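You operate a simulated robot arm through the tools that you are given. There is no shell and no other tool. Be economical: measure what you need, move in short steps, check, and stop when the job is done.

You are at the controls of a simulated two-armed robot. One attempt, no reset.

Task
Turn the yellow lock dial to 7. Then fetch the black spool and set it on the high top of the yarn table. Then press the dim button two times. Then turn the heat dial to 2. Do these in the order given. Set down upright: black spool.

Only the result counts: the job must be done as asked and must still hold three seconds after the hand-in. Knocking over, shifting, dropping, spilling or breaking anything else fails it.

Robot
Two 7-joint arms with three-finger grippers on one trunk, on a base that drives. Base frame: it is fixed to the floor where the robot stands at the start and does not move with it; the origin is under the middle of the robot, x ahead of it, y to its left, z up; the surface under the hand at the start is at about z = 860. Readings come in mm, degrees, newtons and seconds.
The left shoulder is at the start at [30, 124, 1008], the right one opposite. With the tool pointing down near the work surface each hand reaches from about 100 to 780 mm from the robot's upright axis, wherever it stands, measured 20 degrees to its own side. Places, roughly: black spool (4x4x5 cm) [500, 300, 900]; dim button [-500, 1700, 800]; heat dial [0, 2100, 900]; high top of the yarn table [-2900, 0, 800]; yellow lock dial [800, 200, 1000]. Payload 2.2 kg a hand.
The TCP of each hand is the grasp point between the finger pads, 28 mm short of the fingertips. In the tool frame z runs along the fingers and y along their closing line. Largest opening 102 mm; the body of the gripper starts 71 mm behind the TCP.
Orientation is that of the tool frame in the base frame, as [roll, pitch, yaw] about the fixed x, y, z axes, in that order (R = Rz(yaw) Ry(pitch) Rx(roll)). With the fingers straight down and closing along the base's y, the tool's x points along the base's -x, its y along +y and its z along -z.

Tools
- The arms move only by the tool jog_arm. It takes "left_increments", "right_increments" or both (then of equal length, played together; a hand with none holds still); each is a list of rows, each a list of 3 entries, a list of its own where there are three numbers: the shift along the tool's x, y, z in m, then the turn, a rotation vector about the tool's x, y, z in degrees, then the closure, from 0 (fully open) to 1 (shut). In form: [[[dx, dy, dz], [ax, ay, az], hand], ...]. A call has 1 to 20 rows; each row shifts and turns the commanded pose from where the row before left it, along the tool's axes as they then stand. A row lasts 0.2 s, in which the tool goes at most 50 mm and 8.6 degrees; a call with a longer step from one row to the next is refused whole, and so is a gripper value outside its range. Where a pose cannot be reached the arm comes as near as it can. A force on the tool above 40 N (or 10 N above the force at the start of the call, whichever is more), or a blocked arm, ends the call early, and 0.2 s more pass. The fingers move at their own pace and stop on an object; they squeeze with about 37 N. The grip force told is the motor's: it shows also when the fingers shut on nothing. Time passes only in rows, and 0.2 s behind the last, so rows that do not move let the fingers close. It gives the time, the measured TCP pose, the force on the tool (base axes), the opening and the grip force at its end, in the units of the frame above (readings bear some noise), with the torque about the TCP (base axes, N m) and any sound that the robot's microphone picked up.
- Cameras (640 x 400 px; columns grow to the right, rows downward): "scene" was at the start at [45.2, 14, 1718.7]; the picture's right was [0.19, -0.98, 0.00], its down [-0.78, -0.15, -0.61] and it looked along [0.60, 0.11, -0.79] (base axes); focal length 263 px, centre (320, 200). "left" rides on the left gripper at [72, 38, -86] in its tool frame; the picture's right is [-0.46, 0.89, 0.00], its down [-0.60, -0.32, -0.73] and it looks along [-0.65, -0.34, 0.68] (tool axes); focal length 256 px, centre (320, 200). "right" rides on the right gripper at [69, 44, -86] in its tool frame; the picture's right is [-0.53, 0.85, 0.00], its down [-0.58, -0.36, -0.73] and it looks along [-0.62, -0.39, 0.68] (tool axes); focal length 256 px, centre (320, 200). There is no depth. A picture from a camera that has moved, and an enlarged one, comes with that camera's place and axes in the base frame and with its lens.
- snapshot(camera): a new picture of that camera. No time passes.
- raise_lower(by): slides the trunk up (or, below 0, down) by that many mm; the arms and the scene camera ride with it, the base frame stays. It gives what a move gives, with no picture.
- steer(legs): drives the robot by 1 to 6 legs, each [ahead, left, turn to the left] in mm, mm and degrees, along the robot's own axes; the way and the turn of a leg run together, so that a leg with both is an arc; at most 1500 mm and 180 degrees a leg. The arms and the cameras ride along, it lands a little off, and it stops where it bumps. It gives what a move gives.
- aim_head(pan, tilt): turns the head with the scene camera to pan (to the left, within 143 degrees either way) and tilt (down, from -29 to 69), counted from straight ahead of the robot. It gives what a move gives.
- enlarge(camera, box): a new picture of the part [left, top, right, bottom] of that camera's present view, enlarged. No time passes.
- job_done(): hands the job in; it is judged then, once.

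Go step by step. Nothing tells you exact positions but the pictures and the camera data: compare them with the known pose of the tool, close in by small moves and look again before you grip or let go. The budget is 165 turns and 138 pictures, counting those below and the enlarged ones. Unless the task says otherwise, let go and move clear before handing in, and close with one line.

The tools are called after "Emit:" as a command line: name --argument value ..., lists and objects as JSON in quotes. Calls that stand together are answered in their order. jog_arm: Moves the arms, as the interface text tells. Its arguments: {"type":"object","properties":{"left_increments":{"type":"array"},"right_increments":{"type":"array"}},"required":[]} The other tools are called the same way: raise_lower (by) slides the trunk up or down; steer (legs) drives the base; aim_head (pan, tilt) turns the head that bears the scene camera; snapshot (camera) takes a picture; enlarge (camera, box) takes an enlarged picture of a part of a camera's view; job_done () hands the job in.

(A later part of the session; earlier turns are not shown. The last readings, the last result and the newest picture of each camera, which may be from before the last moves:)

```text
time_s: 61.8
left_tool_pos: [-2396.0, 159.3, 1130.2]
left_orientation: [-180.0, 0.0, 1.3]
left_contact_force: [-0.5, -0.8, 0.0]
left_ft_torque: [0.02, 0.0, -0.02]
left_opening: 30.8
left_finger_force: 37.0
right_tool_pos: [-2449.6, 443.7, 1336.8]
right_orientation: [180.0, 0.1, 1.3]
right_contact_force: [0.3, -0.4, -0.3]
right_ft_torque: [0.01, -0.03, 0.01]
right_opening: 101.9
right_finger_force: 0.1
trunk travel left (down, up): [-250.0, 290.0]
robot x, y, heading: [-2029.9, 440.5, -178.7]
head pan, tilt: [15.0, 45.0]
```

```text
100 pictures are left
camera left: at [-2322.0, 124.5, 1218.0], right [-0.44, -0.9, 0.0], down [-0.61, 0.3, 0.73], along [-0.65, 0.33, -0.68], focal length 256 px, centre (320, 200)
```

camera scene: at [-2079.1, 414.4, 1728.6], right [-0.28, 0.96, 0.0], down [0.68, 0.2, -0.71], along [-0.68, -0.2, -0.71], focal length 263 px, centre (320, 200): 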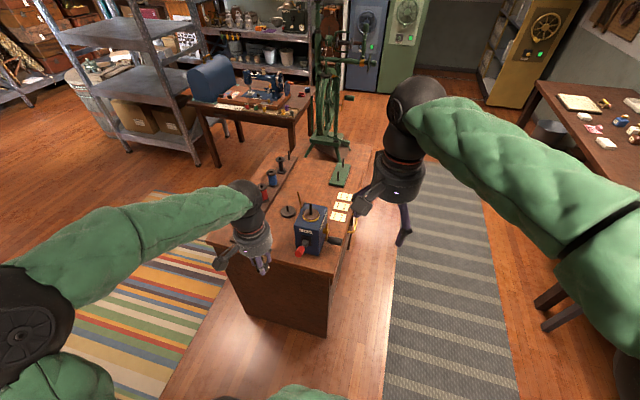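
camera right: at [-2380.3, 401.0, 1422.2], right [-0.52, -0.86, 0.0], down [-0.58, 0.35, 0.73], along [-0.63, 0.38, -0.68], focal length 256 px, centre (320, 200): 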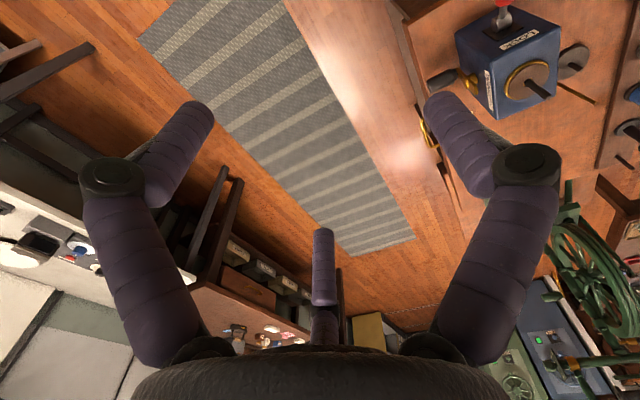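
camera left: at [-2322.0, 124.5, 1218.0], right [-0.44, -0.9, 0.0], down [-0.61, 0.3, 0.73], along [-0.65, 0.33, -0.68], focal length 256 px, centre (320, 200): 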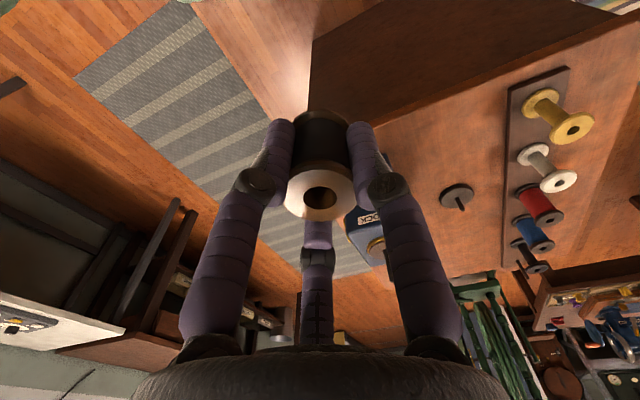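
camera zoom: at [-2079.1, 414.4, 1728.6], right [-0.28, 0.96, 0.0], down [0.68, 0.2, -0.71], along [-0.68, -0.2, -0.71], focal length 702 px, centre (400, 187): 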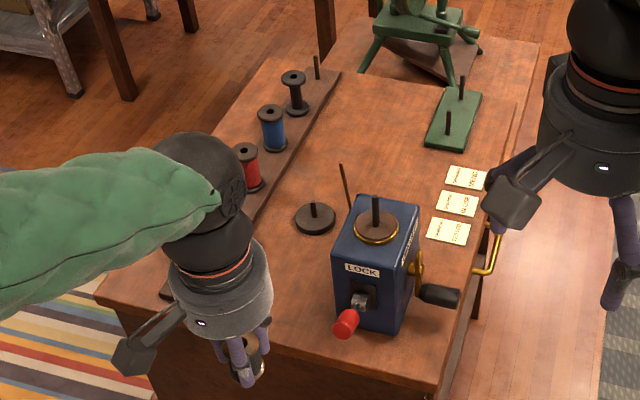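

The high top is at about z 808 spanning x -3275..-2585, y -235..315; a free patch lies near (-2670, 30) between the spool rack and the lock box. Move closer.

Emit:
steer --legs '[[100, 240, -1.3]]'

Emit:
snapshot --camera "scene"

Emit:
snapshot --camera "left"

```text
time_s: 63.7
left_tool_pos: [-2505.8, -77.4, 1131.2]
left_orientation: [-179.9, 0.0, -0.3]
left_contact_force: [1.1, -0.3, -0.1]
left_ft_torque: [0.0, 0.0, 0.0]
left_opening: 30.6
left_finger_force: 36.6
right_tool_pos: [-2551.9, 207.2, 1336.6]
right_orientation: [180.0, 0.0, -0.2]
right_contact_force: [0.0, 0.1, -1.3]
right_ft_torque: [0.07, 0.0, -0.01]
right_opening: 102.1
right_finger_force: 0.1
trunk travel left (down, up): [-250.0, 290.0]
robot x, y, heading: [-2136.0, 189.7, 179.8]
head pan, tilt: [15.0, 45.0]
```

```text
99 pictures are left
camera scene: at [-2181.7, 168.7, 1728.6], right [-0.26, 0.97, 0.0], down [0.68, 0.18, -0.71], along [-0.68, -0.18, -0.71], focal length 263 px, centre (320, 200)
```

scene: 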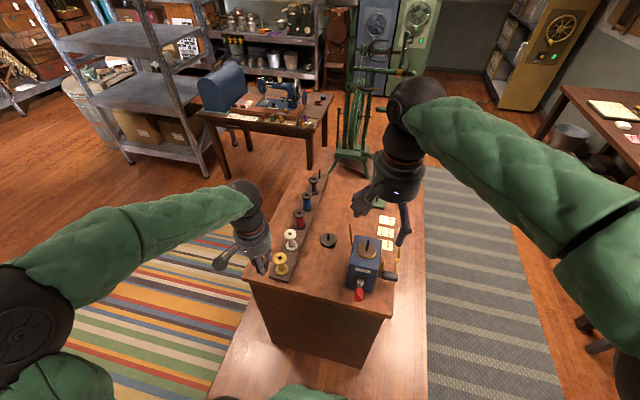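

```text
98 pictures are left
camera left: at [-2431.9, -114.5, 1217.7], right [-0.47, -0.88, 0.0], down [-0.6, 0.32, 0.73], along [-0.65, 0.34, -0.68], focal length 256 px, centre (320, 200)
```

left: 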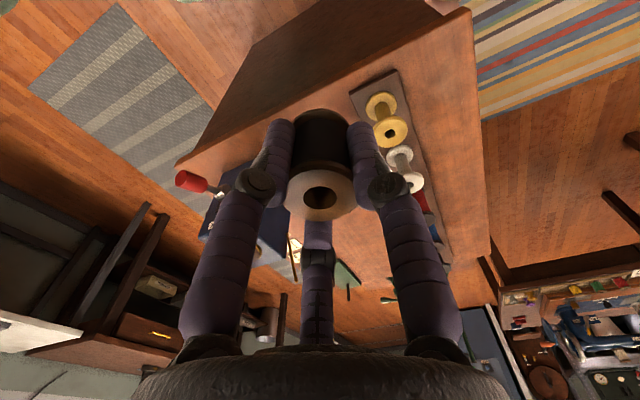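

Emit:
jog_arm --left_increments '[[[-0.032, -0.0224, 0], [0, 0, 0], 1], [[-0.032, -0.0224, 0], [0, 0, 0], 1], [[-0.032, -0.0224, 0], [0, 0, 0], 1], [[-0.032, -0.0224, 0], [0, 0, 0], 1], [[-0.032, -0.0224, 0], [0, 0, 0], 1], [[0, 0, 0.04], [0, 0, 0], 1], [[0, 0, 0.04], [0, 0, 0], 1]]'

Emit:
enlarge --camera "scene" --box '[230, 160, 430, 310]'

Emit:
snapshot --camera "left"

```text
time_s: 65.3
left_tool_pos: [-2667.6, 34.4, 1048.3]
left_orientation: [-180.0, 0.0, -0.2]
left_contact_force: [-0.4, -0.2, -0.4]
left_ft_torque: [-0.01, -0.03, 0.0]
left_opening: 30.4
left_finger_force: 37.1
right_tool_pos: [-2552.6, 208.7, 1336.8]
right_orientation: [-180.0, 0.0, -0.3]
right_contact_force: [0.0, 0.7, 0.4]
right_ft_torque: [-0.01, -0.04, -0.05]
right_opening: 102.0
right_finger_force: 0.1
trunk travel left (down, up): [-250.0, 290.0]
robot x, y, heading: [-2133.4, 190.1, 179.8]
head pan, tilt: [15.0, 45.0]
```

```text
2.67 times, centred on (330, 235) of scene
camera zoom: at [-2182.6, 170.4, 1728.6], right [-0.26, 0.97, 0.0], down [0.68, 0.18, -0.71], along [-0.68, -0.18, -0.71], focal length 702 px, centre (293, 107)
```

zoom: 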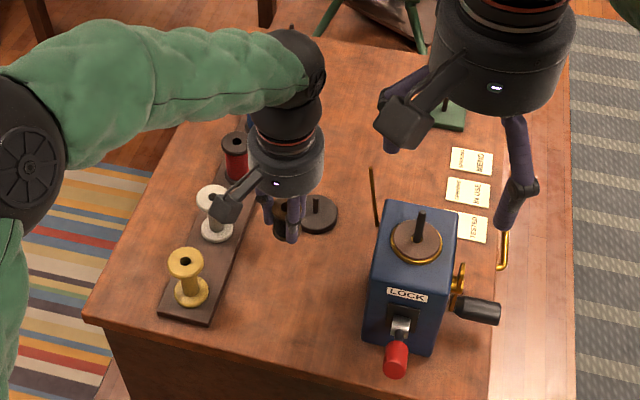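

```text
96 pictures are left
camera left: at [-2595.1, -3.2, 1135.5], right [-0.47, -0.88, 0.0], down [-0.6, 0.32, 0.73], along [-0.65, 0.34, -0.68], focal length 256 px, centre (320, 200)
```

left: 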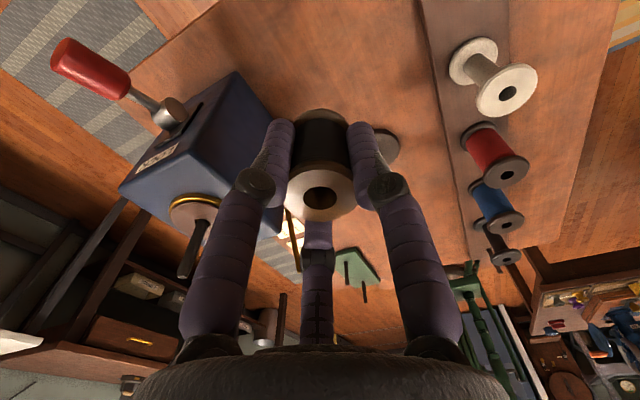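

Landing point is free on both sides (~100 mm to the box, ~85 mm to the rack). Descend to just above the surface.

Emit:
jog_arm --left_increments '[[[0, 0, 0.045], [0, 0, 0], 1], [[0, 0, 0.045], [0, 0, 0], 1], [[0, 0, 0.045], [0, 0, 0], 1], [[0, 0, 0.035], [0, 0, 0], 1], [[0, 0, 0], [0, 0, 0], 1]]'

Emit:
enlarge --camera "scene" --box '[250, 210, 390, 315]'

Emit:
snapshot --camera "left"

```text
time_s: 66.5
left_tool_pos: [-2663.3, 36.7, 879.5]
left_orientation: [180.0, 0.0, -0.2]
left_contact_force: [-0.6, -1.0, 0.5]
left_ft_torque: [0.0, 0.01, -0.02]
left_opening: 30.6
left_finger_force: 37.3
right_tool_pos: [-2551.0, 209.4, 1336.9]
right_orientation: [-180.0, 0.0, -0.2]
right_contact_force: [0.0, 0.0, -0.1]
right_ft_torque: [-0.03, 0.01, 0.03]
right_opening: 102.1
right_finger_force: 0.0
trunk travel left (down, up): [-250.0, 290.0]
robot x, y, heading: [-2132.7, 193.8, 179.8]
head pan, tilt: [15.0, 45.0]
```

```text
3.81 times, centred on (320, 262) of scene
camera zoom: at [-2181.0, 170.1, 1728.7], right [-0.26, 0.97, 0.0], down [0.68, 0.18, -0.71], along [-0.68, -0.18, -0.71], focal length 1003 px, centre (320, -38)
```

zoom: 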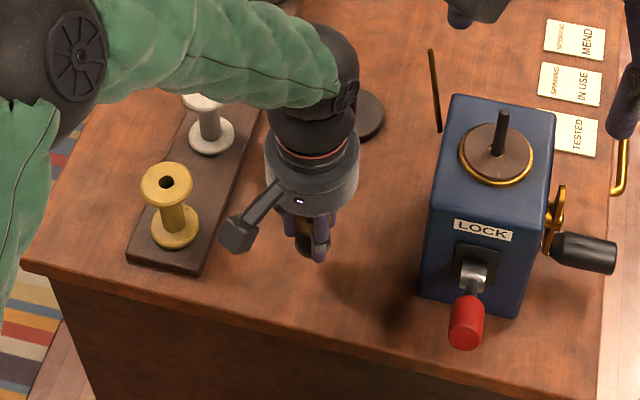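

```text
94 pictures are left
camera left: at [-2590.7, -1.5, 966.2], right [-0.47, -0.88, 0.0], down [-0.6, 0.32, 0.73], along [-0.65, 0.34, -0.68], focal length 256 px, centre (320, 200)
```

left: 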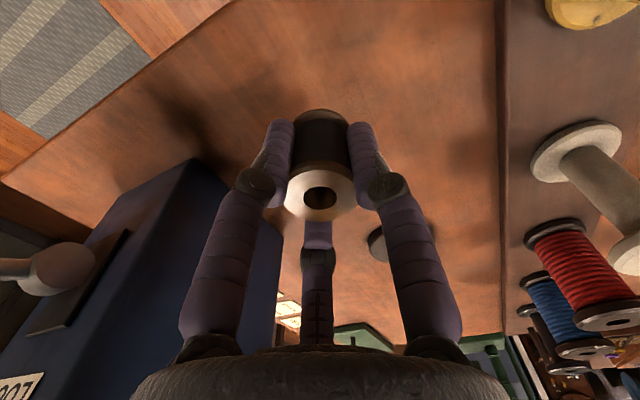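

Emit:
jog_arm --left_increments '[[[0, 0, 0.006], [0, 0, 0], 1], [[0, 0, 0.006], [0, 0, 0], 1], [[0, 0, 0.006], [0, 0, 0], 1], [[0, 0, 0.004], [0, 0, 0], 1], [[0, 0, 0], [0, 0, 0], 1]]'

Emit:
enlarge --camera "left" --box '[220, 60, 420, 220]'

```text
time_s: 67.7
left_tool_pos: [-2663.7, 36.4, 857.8]
left_orientation: [-180.0, 0.0, -0.1]
left_contact_force: [-0.4, -0.3, -0.3]
left_ft_torque: [-0.03, -0.03, -0.01]
left_opening: 30.7
left_finger_force: 37.0
right_tool_pos: [-2551.3, 209.9, 1336.3]
right_orientation: [-180.0, 0.0, -0.1]
right_contact_force: [-0.7, 0.2, -0.7]
right_ft_torque: [0.0, 0.02, 0.02]
right_opening: 102.0
right_finger_force: 0.1
trunk travel left (down, up): [-250.0, 290.0]
robot x, y, heading: [-2135.9, 191.6, 179.9]
head pan, tilt: [15.0, 45.0]
```

```text
2.50 times, centred on (320, 140) of left
camera zoom: at [-2591.3, -1.3, 944.9], right [-0.47, -0.88, 0.0], down [-0.6, 0.32, 0.73], along [-0.65, 0.34, -0.68], focal length 640 px, centre (320, 350)
```

zoom: 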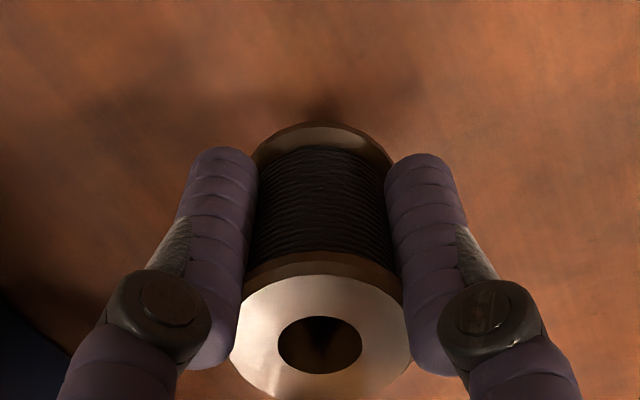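

Emit:
jog_arm --left_increments '[[[0, 0, 0.002], [0, 0, 0], 1], [[0, 0, 0.002], [0, 0, 0], 1], [[0, 0, 0.002], [0, 0, 0], 1], [[0, 0, 0.002], [0, 0, 0], 1]]'

```text
time_s: 68.7
left_tool_pos: [-2664.3, 35.4, 849.5]
left_orientation: [180.0, 0.0, -0.2]
left_contact_force: [-0.3, -0.4, 0.2]
left_ft_torque: [-0.01, 0.01, 0.0]
left_opening: 30.5
left_finger_force: 36.6
right_tool_pos: [-2552.3, 209.2, 1336.0]
right_orientation: [-180.0, -0.1, -0.2]
right_contact_force: [-0.3, 0.0, -0.2]
right_ft_torque: [0.0, -0.03, -0.01]
right_opening: 101.8
right_finger_force: 0.2
trunk travel left (down, up): [-250.0, 290.0]
robot x, y, heading: [-2133.6, 190.7, 179.6]
head pan, tilt: [15.0, 45.0]
```

Emit:
jog_arm --left_increments '[[[0, 0, 0.0015], [0, 0, 0], 1], [[0, 0, 0.0015], [0, 0, 0], 1], [[0, 0, 0.0015], [0, 0, 0], 1], [[0, 0, 0.0015], [0, 0, 0], 1]]'

Emit:
enlarge --camera "left" --box '[220, 60, 420, 220]'

```text
time_s: 69.7
left_tool_pos: [-2664.3, 36.7, 845.3]
left_orientation: [-180.0, 0.1, -0.3]
left_contact_force: [0.0, -1.4, -0.9]
left_ft_torque: [-0.01, 0.01, -0.01]
left_opening: 30.2
left_finger_force: 37.2
right_tool_pos: [-2551.3, 209.4, 1337.5]
right_orientation: [-180.0, 0.0, -0.2]
right_contact_force: [-0.1, -0.9, -0.7]
right_ft_torque: [0.0, -0.02, -0.02]
right_opening: 102.1
right_finger_force: 0.1
trunk travel left (down, up): [-250.0, 290.0]
robot x, y, heading: [-2134.3, 189.8, 179.8]
head pan, tilt: [15.0, 45.0]
```

```text
2.50 times, centred on (320, 140) of left
camera zoom: at [-2591.4, -1.4, 931.7], right [-0.47, -0.88, 0.0], down [-0.6, 0.32, 0.73], along [-0.65, 0.34, -0.68], focal length 640 px, centre (320, 350)
```

zoom: 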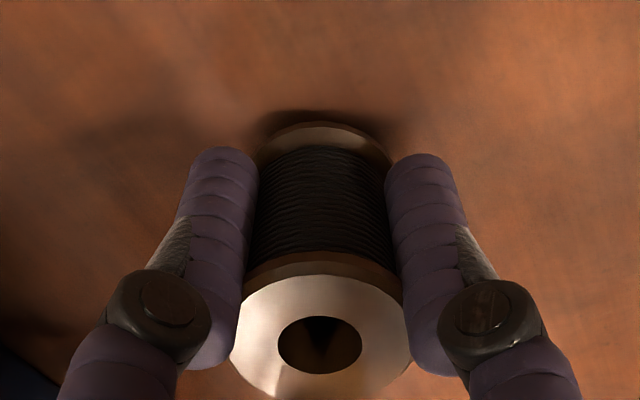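

Emit:
jog_arm --left_increments '[[[0, 0, 0.001], [0, 0, 0], 1], [[0, 0, 0.001], [0, 0, 0], 1], [[0, 0, 0.001], [0, 0, 0], 1], [[0, 0, 0.001], [0, 0, 0], 1]]'

Emit:
enlarge --camera "left" --box '[220, 60, 420, 220]'

```text
time_s: 70.7
left_tool_pos: [-2665.3, 35.8, 841.7]
left_orientation: [-179.9, 0.0, -0.2]
left_contact_force: [-0.5, 0.0, -1.1]
left_ft_torque: [0.0, -0.04, -0.06]
left_opening: 30.6
left_finger_force: 37.1
right_tool_pos: [-2551.8, 208.4, 1337.3]
right_orientation: [-180.0, 0.0, -0.2]
right_contact_force: [0.0, -0.7, -0.2]
right_ft_torque: [-0.01, -0.02, -0.02]
right_opening: 101.9
right_finger_force: 0.1
trunk travel left (down, up): [-250.0, 290.0]
robot x, y, heading: [-2135.1, 189.1, 179.9]
head pan, tilt: [15.0, 45.0]
```

```text
2.50 times, centred on (320, 140) of left
camera zoom: at [-2591.9, -1.0, 928.7], right [-0.47, -0.88, 0.0], down [-0.6, 0.32, 0.73], along [-0.65, 0.34, -0.68], focal length 640 px, centre (320, 350)
```

zoom: 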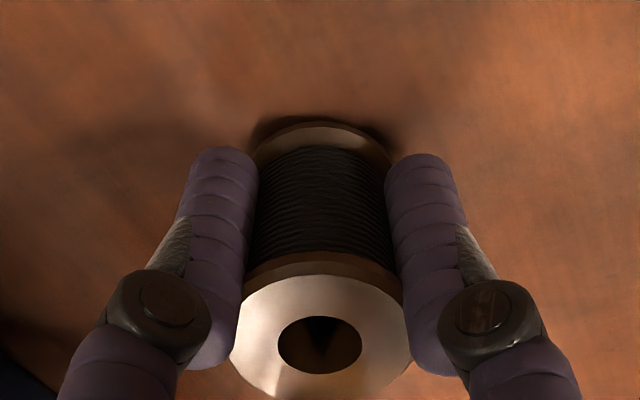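

Emit:
jog_arm --left_increments '[[[0, 0, 0.001], [0, 0, 0], 1], [[0, 0, 0.001], [0, 0, 0], 1], [[0, 0, 0.001], [0, 0, 0], 1], [[0, 0, 0], [0, 0, 0], 1]]'

Emit:
enlarge --camera "left" --box '[220, 60, 420, 220]'

```text
time_s: 71.7
left_tool_pos: [-2663.9, 37.1, 839.2]
left_orientation: [180.0, 0.0, -0.3]
left_contact_force: [-1.2, 0.4, 5.4]
left_ft_torque: [0.07, -0.07, 0.01]
left_opening: 30.5
left_finger_force: 37.1
right_tool_pos: [-2551.7, 209.0, 1336.4]
right_orientation: [-180.0, 0.0, -0.2]
right_contact_force: [-1.2, 0.1, -0.5]
right_ft_torque: [0.0, 0.0, 0.02]
right_opening: 101.8
right_finger_force: 0.1
trunk travel left (down, up): [-250.0, 290.0]
robot x, y, heading: [-2135.1, 191.6, 179.9]
head pan, tilt: [15.0, 45.0]
```

```text
2.50 times, centred on (320, 140) of left
camera zoom: at [-2591.2, -1.0, 925.8], right [-0.47, -0.88, 0.0], down [-0.6, 0.32, 0.73], along [-0.65, 0.34, -0.68], focal length 640 px, centre (320, 350)
```

zoom: 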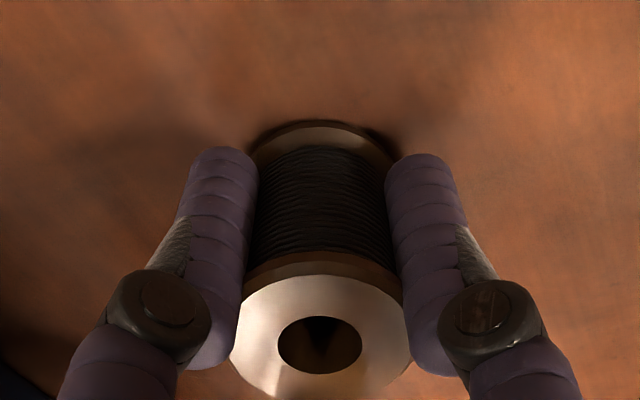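

Contact felt (5 N). Release gently, and lift straight up.

Emit:
jog_arm --left_increments '[[[0, 0, 0], [0, 0, 0], 0.66], [[0, 0, 0], [0, 0, 0], 0.55], [[0, 0, 0], [0, 0, 0], 0.35], [[0, 0, 0], [0, 0, 0], 0.2], [[0, 0, 0], [0, 0, 0], 0.2], [[0, 0, -0.02], [0, 0, 0], 0.2], [[0, 0, -0.04], [0, 0, 0], 0.2], [[0, 0, -0.05], [0, 0, 0], 0.2], [[0, 0, -0.05], [0, 0, 0], 0.2], [[0, 0, -0.05], [0, 0, 0], 0.2], [[0, 0, -0.05], [0, 0, 0], 0.2]]'

Emit:
snapshot --camera "left"

Emit:
enlarge --camera "scene" --box '[250, 210, 390, 315]'

```text
time_s: 74.1
left_tool_pos: [-2662.4, 37.1, 1097.6]
left_orientation: [-179.9, -0.1, -0.3]
left_contact_force: [-1.2, 0.7, 1.1]
left_ft_torque: [0.01, -0.02, -0.01]
left_opening: 81.8
left_finger_force: 0.1
right_tool_pos: [-2549.7, 209.6, 1336.2]
right_orientation: [180.0, 0.0, -0.2]
right_contact_force: [0.2, -0.7, -0.9]
right_ft_torque: [0.02, 0.03, 0.01]
right_opening: 101.9
right_finger_force: 0.0
trunk travel left (down, up): [-250.0, 290.0]
robot x, y, heading: [-2130.3, 193.4, 179.7]
head pan, tilt: [15.0, 45.0]
```

```text
89 pictures are left
camera left: at [-2589.6, -0.9, 1184.8], right [-0.47, -0.88, 0.0], down [-0.6, 0.32, 0.73], along [-0.64, 0.34, -0.68], focal length 256 px, centre (320, 200)
```

left: 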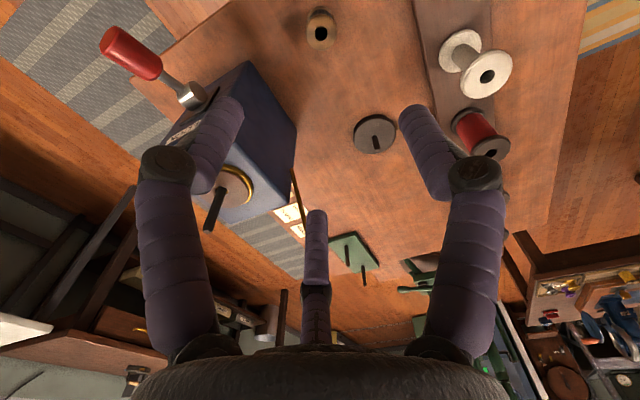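

```text
3.81 times, centred on (320, 262) of scene
camera zoom: at [-2180.6, 170.3, 1728.6], right [-0.26, 0.97, 0.0], down [0.68, 0.18, -0.71], along [-0.68, -0.18, -0.71], focal length 1003 px, centre (320, -38)
```

zoom: 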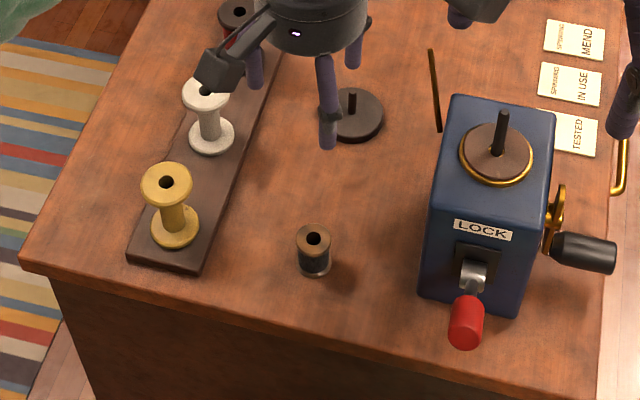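

The spool stands upright and free. Pull the hand back over open floor, then drive back to the aisle and turn to face the counter for the dim button.

Emit:
jog_arm --left_increments '[[[0.045, 0, -0.01], [0, 0, 0], 0.2], [[0.045, 0, 0], [0, 0, 0], 0.2], [[0.045, 0, 0], [0, 0, 0], 0.2], [[0.045, 0, 0], [0, 0, 0], 0.2]]'

Emit:
steer --legs '[[150, 0, 0], [-150, 0, 0]]'

```text
time_s: 75.1
left_tool_pos: [-2482.8, 36.2, 1106.4]
left_orientation: [179.9, 0.0, -0.3]
left_contact_force: [0.0, 0.8, 0.1]
left_ft_torque: [-0.01, 0.04, -0.01]
left_opening: 81.6
left_finger_force: 0.1
right_tool_pos: [-2550.3, 209.8, 1337.2]
right_orientation: [-180.0, 0.1, -0.1]
right_contact_force: [0.2, -0.3, -0.4]
right_ft_torque: [0.0, 0.01, 0.04]
right_opening: 102.0
right_finger_force: 0.1
trunk travel left (down, up): [-250.0, 290.0]
robot x, y, heading: [-2134.5, 187.8, 179.8]
head pan, tilt: [15.0, 45.0]
```

```text
time_s: 77.5
left_tool_pos: [-2486.7, 35.5, 1106.4]
left_orientation: [180.0, 0.0, -0.1]
left_contact_force: [0.8, -0.1, 0.5]
left_ft_torque: [-0.03, 0.03, 0.01]
left_opening: 81.6
left_finger_force: 0.1
right_tool_pos: [-2554.6, 207.7, 1337.4]
right_orientation: [180.0, 0.2, -0.1]
right_contact_force: [0.6, -0.3, -0.5]
right_ft_torque: [0.02, 0.04, 0.03]
right_opening: 102.0
right_finger_force: 0.0
trunk travel left (down, up): [-250.0, 290.0]
robot x, y, heading: [-2137.1, 192.2, 179.8]
head pan, tilt: [15.0, 45.0]
```

Emit:
snapshot --camera "scene"

Emit:
steer --legs '[[0, -840, 0], [-1400, 0, 0], [0, 0, -90]]'

Emit:
aim_head --pan 0 --tilt 40

Emit:
snapshot --camera "scene"

```text
87 pictures are left
camera scene: at [-2184.0, 170.0, 1728.7], right [-0.26, 0.97, 0.0], down [0.68, 0.18, -0.71], along [-0.68, -0.18, -0.71], focal length 263 px, centre (320, 200)
```

scene: 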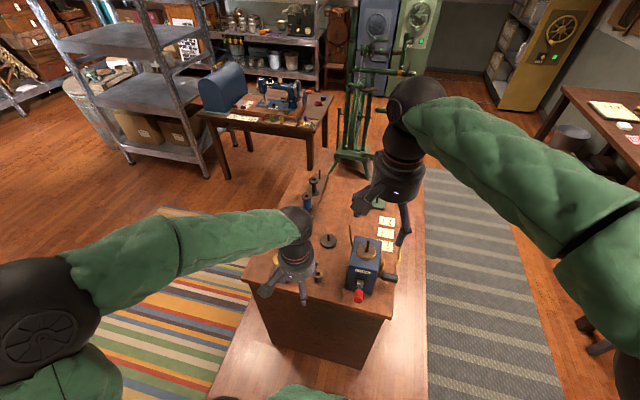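

```text
time_s: 92.1
left_tool_pos: [-942.7, 1368.8, 1107.2]
left_orientation: [180.0, 0.0, -90.2]
left_contact_force: [-0.2, 0.5, 0.0]
left_ft_torque: [0.0, 0.02, 0.0]
left_opening: 81.6
left_finger_force: 0.1
right_tool_pos: [-768.1, 1435.2, 1336.9]
right_orientation: [-180.0, 0.1, -90.2]
right_contact_force: [0.2, -0.5, -0.3]
right_ft_torque: [-0.02, -0.04, 0.01]
right_opening: 102.1
right_finger_force: 0.0
trunk travel left (down, up): [-250.0, 290.0]
robot x, y, heading: [-786.4, 1018.3, 89.7]
head pan, tilt: [15.0, 45.0]
```

```text
time_s: 92.9
left_tool_pos: [-941.3, 1366.8, 1106.9]
left_orientation: [180.0, 0.0, -90.2]
left_contact_force: [0.8, 0.3, -0.3]
left_ft_torque: [-0.02, -0.02, 0.02]
left_opening: 81.7
left_finger_force: 0.0
right_tool_pos: [-767.9, 1435.8, 1336.7]
right_orientation: [-179.9, 0.0, -90.1]
right_contact_force: [-0.5, 0.0, -0.5]
right_ft_torque: [-0.02, 0.02, 0.01]
right_opening: 101.8
right_finger_force: 0.1
trunk travel left (down, up): [-250.0, 290.0]
robot x, y, heading: [-782.0, 1018.7, 89.9]
head pan, tilt: [0.0, 40.0]
```

```text
86 pictures are left
camera scene: at [-784.3, 1072.7, 1735.9], right [1.0, 0.0, 0.0], down [0.0, -0.64, -0.77], along [0.0, 0.77, -0.64], focal length 263 px, centre (320, 200)
```

scene: 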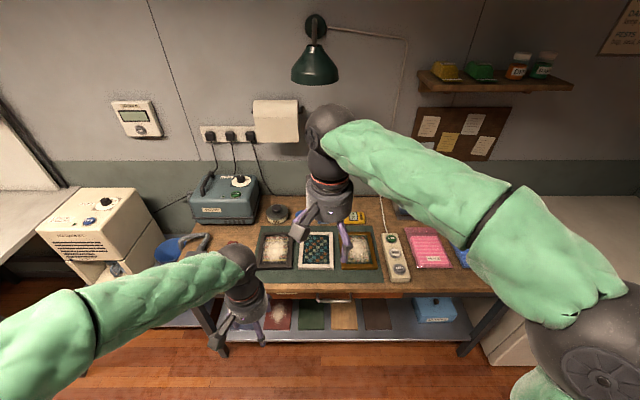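

Emit:
enlarge --camera "scene" --box '[340, 200, 460, 290]'

Emit:
snapshot --camera "right"

```text
4.44 times, centred on (400, 245) of scene
camera zoom: at [-784.3, 1072.7, 1735.9], right [1.0, 0.0, 0.0], down [0.0, -0.64, -0.77], along [0.0, 0.77, -0.64], focal length 1170 px, centre (-36, 0)
```

zoom: 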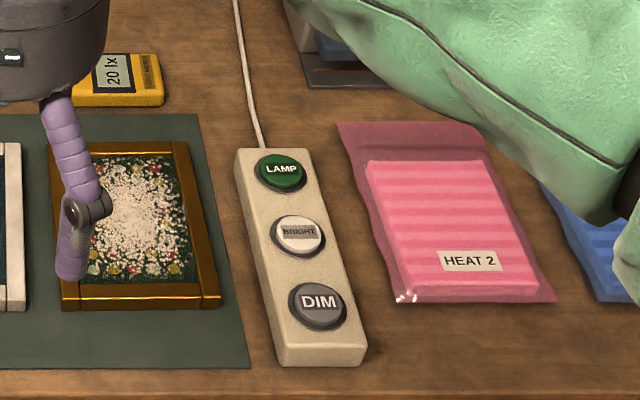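

```text
84 pictures are left
camera right: at [-812.2, 1365.3, 1422.3], right [-0.84, 0.54, 0.0], down [0.37, 0.58, 0.73], along [0.39, 0.62, -0.68], focal length 256 px, centre (320, 200)
```

right: 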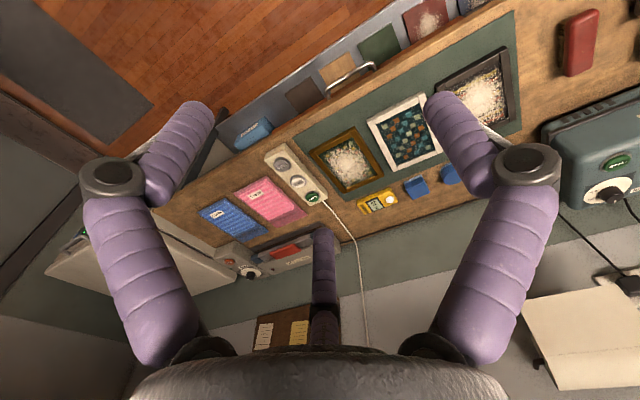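

I see the lamp control strip with LAMP, BRIGHT, and DIM (nearest), at about (-450, 1733, 800). I'll shift the base right and a bit ahead so the right hand reaches it.

Emit:
steer --legs '[[100, -190, 0]]'

Emit:
jog_arm --right_increments '[[[0, 0, 0.04], [0, 0, 0], 1], [[0, 0, 0.04], [0, 0, 0], 1], [[0, 0, 0.04], [0, 0, 0], 1], [[0, 0, 0.04], [0, 0, 0], 1], [[0, 0, 0.04], [0, 0, 0], 1]]'

Emit:
snapshot --camera "scene"

Emit:
snapshot --camera "right"

```text
time_s: 94.5
left_tool_pos: [-754.4, 1469.7, 1106.0]
left_orientation: [-179.9, -0.1, -90.0]
left_contact_force: [0.9, 0.3, 0.5]
left_ft_torque: [0.0, 0.06, -0.01]
left_opening: 81.8
left_finger_force: 0.1
right_tool_pos: [-580.1, 1536.2, 1336.1]
right_orientation: [179.8, 0.0, -90.1]
right_contact_force: [0.5, 0.3, 0.4]
right_ft_torque: [-0.01, 0.02, 0.02]
right_opening: 102.2
right_finger_force: 0.0
trunk travel left (down, up): [-250.0, 290.0]
robot x, y, heading: [-595.9, 1120.2, 90.0]
head pan, tilt: [0.0, 40.0]
```

```text
time_s: 95.8
left_tool_pos: [-753.9, 1469.2, 1105.5]
left_orientation: [-180.0, -0.2, -90.1]
left_contact_force: [0.0, -0.2, 0.6]
left_ft_torque: [0.02, 0.01, -0.01]
left_opening: 81.6
left_finger_force: 0.2
right_tool_pos: [-583.5, 1536.7, 1135.5]
right_orientation: [-180.0, -0.1, -90.1]
right_contact_force: [-0.5, 0.4, 0.3]
right_ft_torque: [0.0, -0.05, -0.02]
right_opening: 2.0
right_finger_force: 31.3
trunk travel left (down, up): [-250.0, 290.0]
robot x, y, heading: [-598.0, 1117.9, 89.7]
head pan, tilt: [0.0, 40.0]
```

```text
83 pictures are left
camera scene: at [-597.2, 1174.7, 1735.9], right [1.0, 0.0, 0.0], down [0.0, -0.64, -0.77], along [0.0, 0.77, -0.64], focal length 263 px, centre (320, 200)
```

scene: 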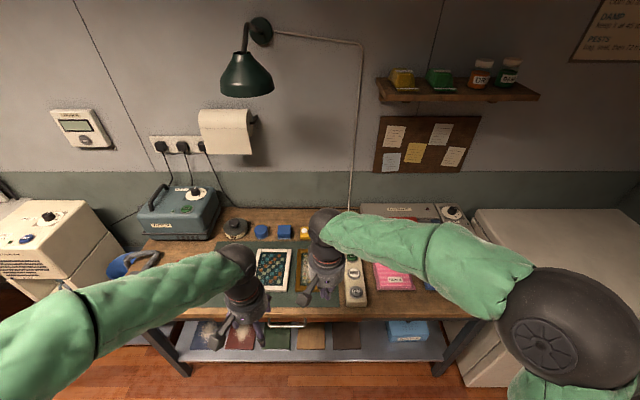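

```text
82 pictures are left
camera right: at [-626.7, 1466.5, 1220.7], right [-0.84, 0.54, 0.0], down [0.37, 0.58, 0.73], along [0.39, 0.62, -0.68], focal length 256 px, centre (320, 200)
```

right: 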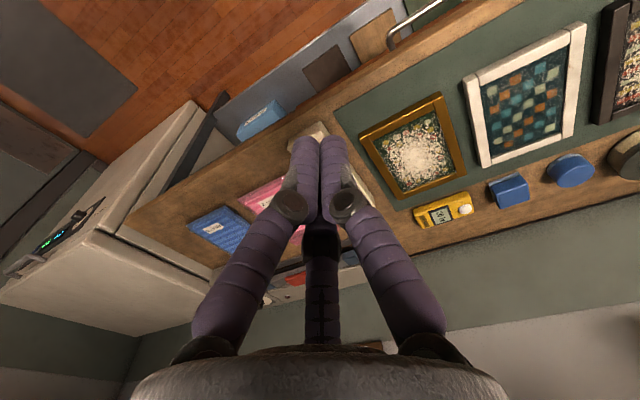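

Emit:
enlarge --camera "scene" --box '[290, 230, 420, 320]'

Emit:
enlarge --camera "scene" --box '[360, 180, 500, 270]'

```text
4.44 times, centred on (355, 275) of scene
camera zoom: at [-597.2, 1174.7, 1735.9], right [1.0, 0.0, 0.0], down [0.0, -0.64, -0.77], along [0.0, 0.77, -0.64], focal length 1170 px, centre (164, -133)
```

zoom: 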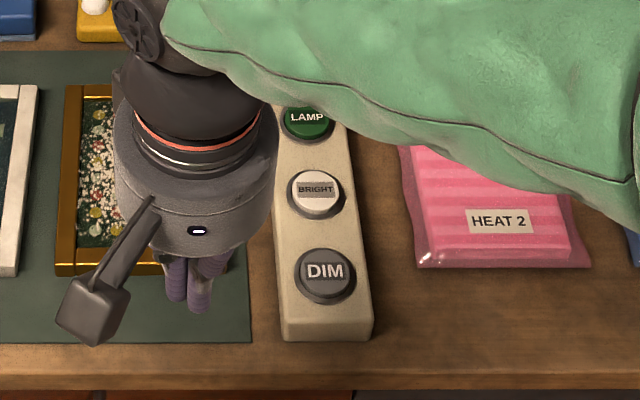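

```text
4.44 times, centred on (430, 225) of scene
camera zoom: at [-597.2, 1174.7, 1735.9], right [1.0, 0.0, 0.0], down [0.0, -0.64, -0.77], along [0.0, 0.77, -0.64], focal length 1170 px, centre (-169, 89)
```

zoom: 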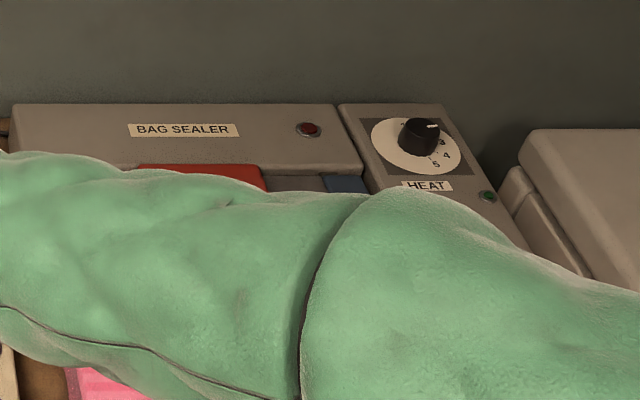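

DIM is at about (-455, 1733, 808). Moving the closed right hand above it.

Emit:
jog_arm --right_increments '[[[-0.0327, -0.0213, 0], [0, 0, 0], 1], [[-0.0327, -0.0213, 0], [0, 0, 0], 1], [[-0.0327, -0.0213, 0], [0, 0, 0], 1], [[-0.0327, -0.0213, 0], [0, 0, 0], 1], [[-0.0327, -0.0213, 0], [0, 0, 0], 1], [[-0.0327, -0.0213, 0], [0, 0, 0], 1], [[0, 0, 0.045], [0, 0, 0], 1], [[0, 0, 0.045], [0, 0, 0], 1], [[0, 0, 0.045], [0, 0, 0], 1], [[0, 0, 0.045], [0, 0, 0], 1], [[0, 0, 0.04], [0, 0, 0], 1]]'

Emit:
snapshot --camera "right"

Emit:
enlarge --camera "scene" --box '[290, 230, 420, 320]'

```text
time_s: 98.2
left_tool_pos: [-754.7, 1469.4, 1107.0]
left_orientation: [-180.0, -0.1, -90.1]
left_contact_force: [-0.2, -0.9, 0.1]
left_ft_torque: [-0.02, 0.0, -0.01]
left_opening: 81.6
left_finger_force: 0.0
right_tool_pos: [-454.7, 1732.4, 912.8]
right_orientation: [180.0, 0.2, -90.2]
right_contact_force: [0.5, 0.6, -1.0]
right_ft_torque: [-0.03, -0.01, 0.0]
right_opening: 2.2
right_finger_force: 31.6
trunk travel left (down, up): [-250.0, 290.0]
robot x, y, heading: [-593.7, 1120.4, 90.1]
head pan, tilt: [0.0, 40.0]
```

```text
79 pictures are left
camera right: at [-499.2, 1663.1, 998.9], right [-0.84, 0.54, 0.0], down [0.37, 0.58, 0.73], along [0.39, 0.62, -0.68], focal length 256 px, centre (320, 200)
```

right: 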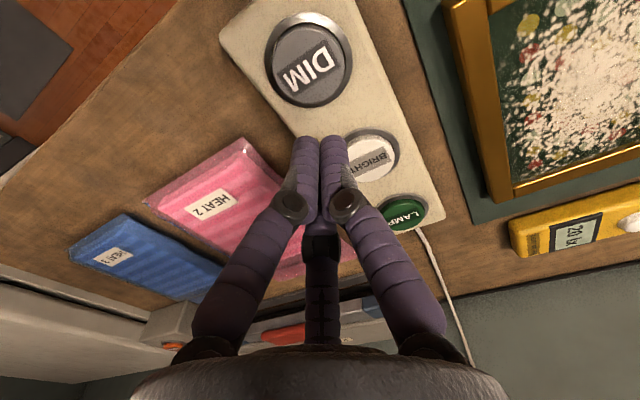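

```text
4.44 times, centred on (355, 275) of scene
camera zoom: at [-596.8, 1174.6, 1735.9], right [1.0, 0.0, 0.0], down [0.0, -0.64, -0.77], along [0.0, 0.77, -0.64], focal length 1170 px, centre (164, -133)
```

zoom: 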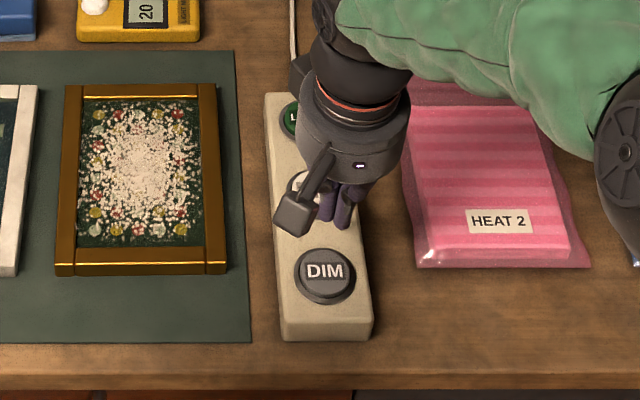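

Emit:
jog_arm --right_increments '[[[0.018, 0.004, 0], [0, 0, 0], 1], [[0, 0, 0.03], [0, 0, 0], 1], [[0, 0, 0], [0, 0, 0], 1]]'

Emit:
snapshot --camera "right"

Emit:
enlarge --camera "scene" --box '[290, 230, 420, 320]'

```text
time_s: 99.0
left_tool_pos: [-755.0, 1467.6, 1107.5]
left_orientation: [180.0, 0.1, -90.0]
left_contact_force: [-0.3, 0.6, 1.0]
left_ft_torque: [0.02, 0.01, -0.01]
left_opening: 81.5
left_finger_force: 0.1
right_tool_pos: [-456.4, 1713.1, 885.6]
right_orientation: [179.9, 0.2, -89.9]
right_contact_force: [-0.3, -0.1, 0.5]
right_ft_torque: [0.02, 0.01, 0.01]
right_opening: 2.0
right_finger_force: 31.0
trunk travel left (down, up): [-250.0, 290.0]
robot x, y, heading: [-594.2, 1118.2, 89.8]
head pan, tilt: [0.0, 40.0]
```

```text
77 pictures are left
camera right: at [-500.6, 1643.1, 971.9], right [-0.84, 0.54, 0.0], down [0.37, 0.58, 0.73], along [0.39, 0.62, -0.68], focal length 256 px, centre (320, 200)
```

right: 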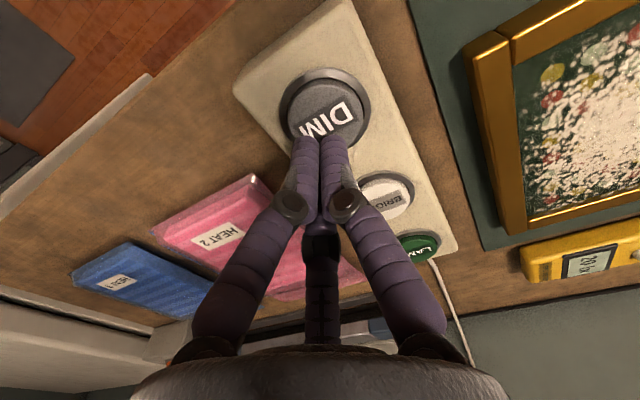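

```text
4.44 times, centred on (355, 275) of scene
camera zoom: at [-597.0, 1172.9, 1735.9], right [1.0, 0.0, 0.0], down [0.0, -0.64, -0.77], along [0.0, 0.77, -0.64], focal length 1170 px, centre (164, -133)
```

zoom: 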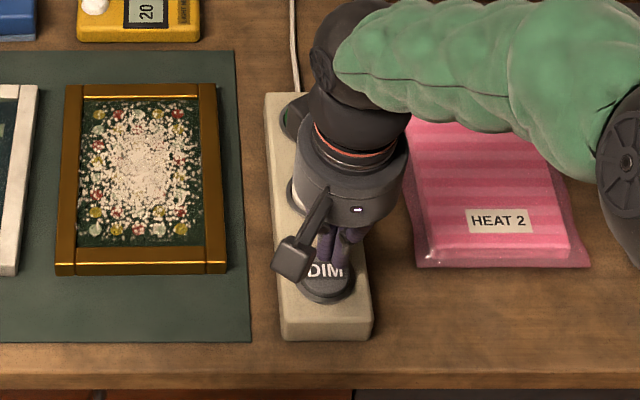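

Emit:
jog_arm --right_increments '[[[0.001, 0.004, 0.005], [0, 0, 0], 1], [[0, 0, 0.005], [0, 0, 0], 1], [[0, 0, 0.003], [0, 0, 0], 1], [[0, 0, 0.003], [0, 0, 0], 1]]'

Emit:
enlarge --camera "right" --box '[240, 50, 400, 180]'

```text
time_s: 100.0
left_tool_pos: [-755.5, 1467.7, 1106.7]
left_orientation: [179.9, 0.1, -90.0]
left_contact_force: [0.2, 0.2, 0.7]
left_ft_torque: [0.03, -0.02, -0.01]
left_opening: 81.7
left_finger_force: 0.0
right_tool_pos: [-460.5, 1712.7, 870.4]
right_orientation: [180.0, -0.1, -90.1]
right_contact_force: [-0.8, 0.4, -0.7]
right_ft_torque: [-0.02, 0.02, -0.02]
right_opening: 6.2
right_finger_force: 31.3
trunk travel left (down, up): [-250.0, 290.0]
robot x, y, heading: [-598.5, 1120.3, 89.7]
head pan, tilt: [0.0, 40.0]
```

```text
3.08 times, centred on (320, 115) of right
camera zoom: at [-505.4, 1643.2, 955.5], right [-0.84, 0.54, 0.0], down [0.37, 0.58, 0.73], along [0.39, 0.62, -0.68], focal length 788 px, centre (320, 462)
```

zoom: 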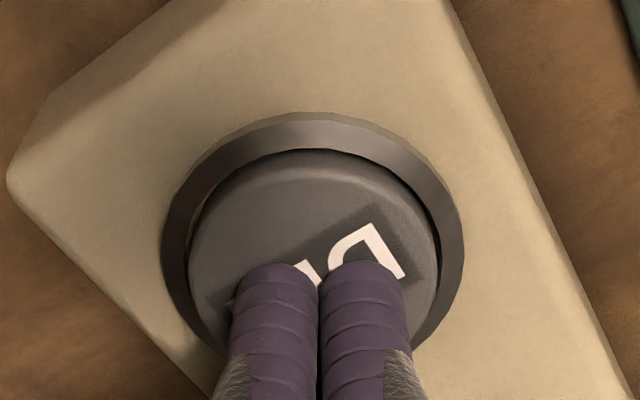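

Emit:
jog_arm --right_increments '[[[0, 0, 0.003], [0, 0, 0], 1], [[0, 0, 0.002], [0, 0, 0], 1], [[0, 0, 0.002], [0, 0, 0], 1], [[0, 0, 0.002], [0, 0, 0], 1]]'

Emit:
enlarge --camera "right" --box '[240, 50, 400, 180]'

```text
time_s: 101.0
left_tool_pos: [-754.1, 1467.7, 1106.8]
left_orientation: [-179.9, 0.1, -90.0]
left_contact_force: [-0.1, -0.3, -0.2]
left_ft_torque: [-0.02, 0.0, 0.0]
left_opening: 81.7
left_finger_force: 0.1
right_tool_pos: [-459.8, 1712.5, 863.8]
right_orientation: [-180.0, 0.1, -90.0]
right_contact_force: [1.9, -3.6, 14.9]
right_ft_torque: [-0.05, -0.06, 0.06]
right_opening: 5.8
right_finger_force: 31.6
trunk travel left (down, up): [-250.0, 290.0]
robot x, y, heading: [-597.8, 1120.4, 90.1]
head pan, tilt: [0.0, 40.0]
heard: click
```

```text
3.08 times, centred on (320, 115) of right
camera zoom: at [-505.5, 1642.9, 949.4], right [-0.84, 0.54, 0.0], down [0.37, 0.57, 0.73], along [0.39, 0.62, -0.68], focal length 788 px, centre (320, 462)
```

zoom: 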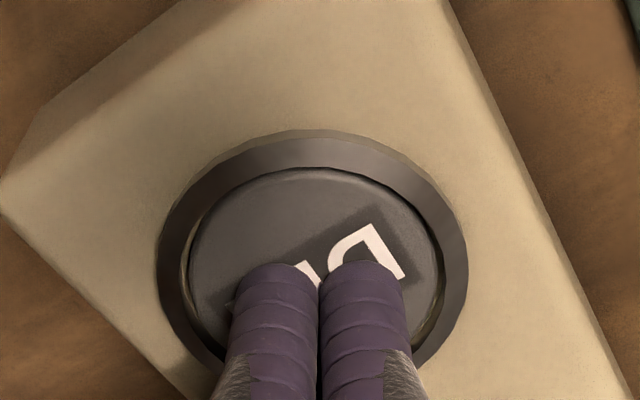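

One click heard. Lift off fully, then press again.

Emit:
jog_arm --right_increments '[[[0, 0, -0.006], [0, 0, 0], 1], [[0, 0, -0.01], [0, 0, 0], 1], [[0, 0, 0], [0, 0, 0], 1], [[0, 0, 0], [0, 0, 0], 1]]'

Emit:
enlarge --camera "right" --box '[240, 50, 400, 180]'

```text
time_s: 102.0
left_tool_pos: [-754.1, 1467.9, 1105.2]
left_orientation: [-180.0, 0.0, -90.1]
left_contact_force: [-0.2, -0.1, 0.0]
left_ft_torque: [0.0, -0.02, 0.02]
left_opening: 81.6
left_finger_force: 0.0
right_tool_pos: [-462.3, 1712.9, 879.3]
right_orientation: [180.0, 0.0, -90.0]
right_contact_force: [0.5, -0.3, 0.6]
right_ft_torque: [0.0, 0.03, 0.03]
right_opening: 2.1
right_finger_force: 31.6
trunk travel left (down, up): [-250.0, 290.0]
robot x, y, heading: [-596.9, 1120.7, 90.0]
head pan, tilt: [0.0, 40.0]
```

```text
3.08 times, centred on (320, 115) of right
camera zoom: at [-506.3, 1643.5, 963.7], right [-0.84, 0.53, 0.0], down [0.37, 0.58, 0.73], along [0.39, 0.62, -0.68], focal length 788 px, centre (320, 462)
```

zoom: 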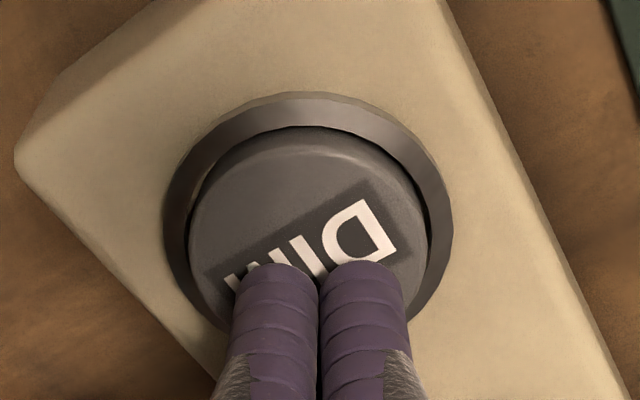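

Emit:
jog_arm --right_increments '[[[0, 0, 0.006], [0, 0, 0], 1], [[0, 0, 0.004], [0, 0, 0], 1], [[0, 0, 0.002], [0, 0, 0], 1], [[0, 0, 0.002], [0, 0, 0], 1], [[0, 0, 0.002], [0, 0, 0], 1]]'

```text
time_s: 103.2
left_tool_pos: [-753.2, 1468.2, 1106.8]
left_orientation: [-180.0, 0.2, -90.1]
left_contact_force: [-0.2, 0.5, -0.4]
left_ft_torque: [-0.02, 0.02, -0.01]
left_opening: 81.5
left_finger_force: 0.0
right_tool_pos: [-461.7, 1714.8, 863.6]
right_orientation: [-179.9, 0.2, -90.1]
right_contact_force: [2.4, -5.7, 16.6]
right_ft_torque: [-0.15, -0.09, 0.03]
right_opening: 6.0
right_finger_force: 31.6
trunk travel left (down, up): [-250.0, 290.0]
robot x, y, heading: [-596.3, 1114.4, 90.0]
head pan, tilt: [0.0, 40.0]
heard: click
```

Second click heard. Lift clear and then look at the heat dial.

Emit:
jog_arm --right_increments '[[[0, 0, -0.01], [0, 0, 0], 1], [[0, 0, -0.03], [0, 0, 0], 1], [[0, 0, -0.045], [0, 0, 0], 1], [[0, 0, -0.045], [0, 0, 0], 1], [[0, 0, -0.045], [0, 0, 0], 1], [[0.04, 0, -0.045], [0, 0, 0], 1], [[0.04, 0.02, -0.02], [0, 0, 0], 1], [[0.04, 0.02, -0.02], [0, 0, 0], 1], [[0.04, 0.02, -0.02], [0, 0, 0], 1]]'

Emit:
aim_head --pan -25 --tilt 40

Emit:
snapshot --camera "scene"

```text
refused: row 6 steps farther than a row can; nothing moved
```

```text
time_s: 104.0
left_tool_pos: [-755.0, 1468.4, 1106.9]
left_orientation: [-180.0, 0.1, -90.1]
left_contact_force: [-0.7, -0.9, 1.3]
left_ft_torque: [-0.03, 0.01, 0.02]
left_opening: 81.3
left_finger_force: 0.1
right_tool_pos: [-462.5, 1713.7, 862.8]
right_orientation: [-179.9, 0.1, -90.2]
right_contact_force: [3.6, -2.2, 19.7]
right_ft_torque: [-0.09, -0.15, -0.06]
right_opening: 5.9
right_finger_force: 31.6
trunk travel left (down, up): [-250.0, 290.0]
robot x, y, heading: [-598.9, 1118.8, 90.0]
head pan, tilt: [-25.0, 40.0]
```

```text
72 pictures are left
camera scene: at [-560.8, 1163.7, 1736.0], right [0.91, -0.42, 0.0], down [-0.27, -0.58, -0.77], along [0.32, 0.7, -0.64], focal length 263 px, centre (320, 200)
```

scene: 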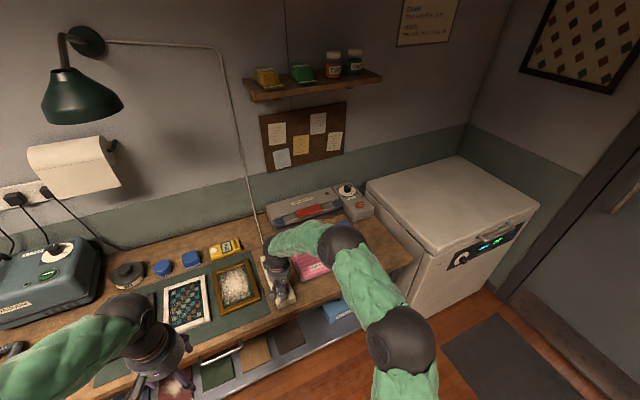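

Emit:
jog_arm --right_increments '[[[0, 0, -0.01], [0, 0, 0], 1], [[0, 0, -0.03], [0, 0, 0], 1], [[0, 0, -0.045], [0, 0, 0], 1], [[0, 0, -0.045], [0, 0, 0], 1], [[0, 0, -0.045], [0, 0, 0], 1], [[0, 0, -0.045], [0, 0, 0], 1], [[0.04, 0.01, -0.02], [0, 0, 0], 1], [[0.04, 0.01, -0.02], [0, 0, 0], 1], [[0.04, 0.01, -0.02], [0, 0, 0], 1], [[0.04, 0.01, -0.02], [0, 0, 0], 1]]'

Emit:
enlarge --camera "scene" --box '[310, 170, 390, 230]'

Emit:
enlarge --camera "scene" --box '[200, 170, 400, 320]'

```text
time_s: 106.2
left_tool_pos: [-755.0, 1466.8, 1107.0]
left_orientation: [-180.0, 0.0, -90.1]
left_contact_force: [-0.2, -0.3, 0.3]
left_ft_torque: [0.02, -0.04, 0.0]
left_opening: 81.7
left_finger_force: 0.1
right_tool_pos: [-499.5, 1551.6, 1164.1]
right_orientation: [-179.9, 0.0, -90.1]
right_contact_force: [0.3, -0.3, 0.8]
right_ft_torque: [0.04, -0.01, 0.0]
right_opening: 2.2
right_finger_force: 31.7
trunk travel left (down, up): [-250.0, 290.0]
robot x, y, heading: [-598.3, 1123.9, 89.8]
head pan, tilt: [-25.0, 40.0]
```

```text
6.67 times, centred on (350, 200) of scene
camera zoom: at [-560.8, 1164.0, 1735.9], right [0.91, -0.42, 0.0], down [-0.27, -0.58, -0.77], along [0.32, 0.69, -0.64], focal length 1755 px, centre (120, 200)
```

zoom: 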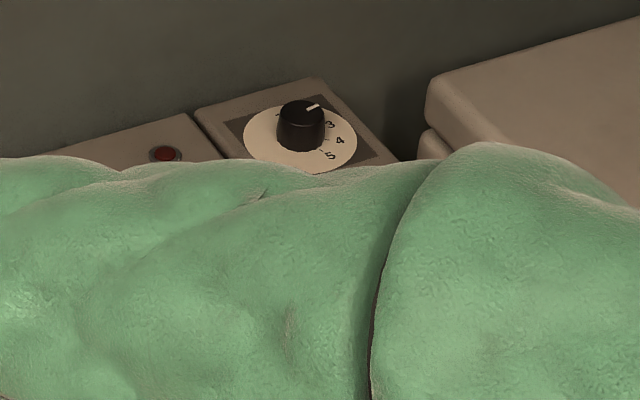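

```text
2.67 times, centred on (300, 245) of scene
camera zoom: at [-560.8, 1164.0, 1735.9], right [0.91, -0.42, 0.0], down [-0.27, -0.58, -0.77], along [0.32, 0.69, -0.64], focal length 702 px, centre (373, 80)
```

zoom: 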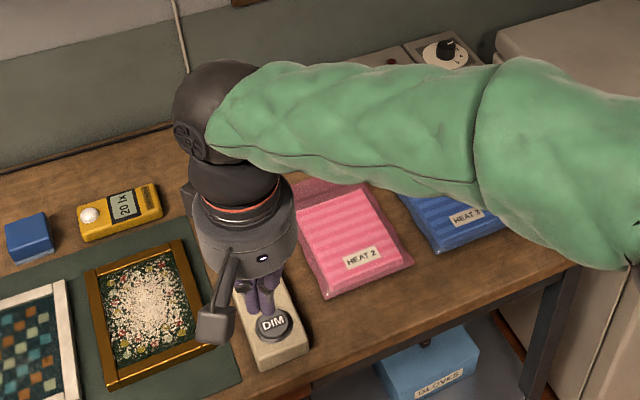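

The heat dial on the bag sealer is at about (22, 2085, 895), far back on the counter. I need to know how close the base can get, so I'll look straight down.

Emit:
aim_head --pan 0 --tilt 69

Emit:
snapshot --camera "scene"

```text
time_s: 107.2
left_tool_pos: [-754.3, 1468.7, 1106.8]
left_orientation: [180.0, -0.1, -89.9]
left_contact_force: [-0.8, -0.2, -0.2]
left_ft_torque: [0.0, 0.01, 0.02]
left_opening: 81.9
left_finger_force: 0.1
right_tool_pos: [-499.4, 1552.9, 1162.4]
right_orientation: [-180.0, 0.0, -90.1]
right_contact_force: [-0.5, 0.2, 0.1]
right_ft_torque: [-0.02, 0.01, 0.0]
right_opening: 1.9
right_finger_force: 31.2
trunk travel left (down, up): [-250.0, 290.0]
robot x, y, heading: [-601.5, 1118.5, 90.3]
head pan, tilt: [0.0, 68.8]
```

```text
69 pictures are left
camera scene: at [-596.8, 1144.8, 1699.8], right [1.0, 0.0, 0.0], down [0.0, -0.93, -0.36], along [0.0, 0.36, -0.93], focal length 263 px, centre (320, 200)
```

scene: 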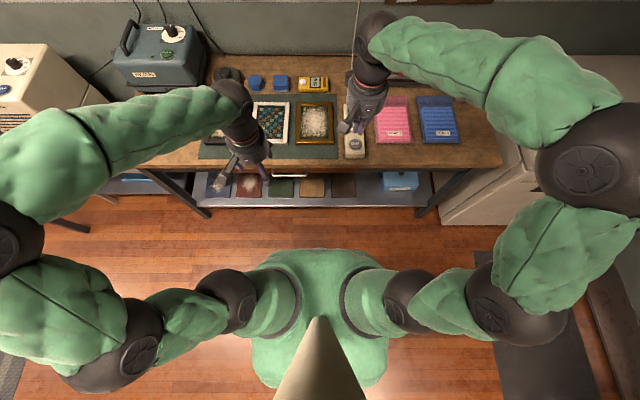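

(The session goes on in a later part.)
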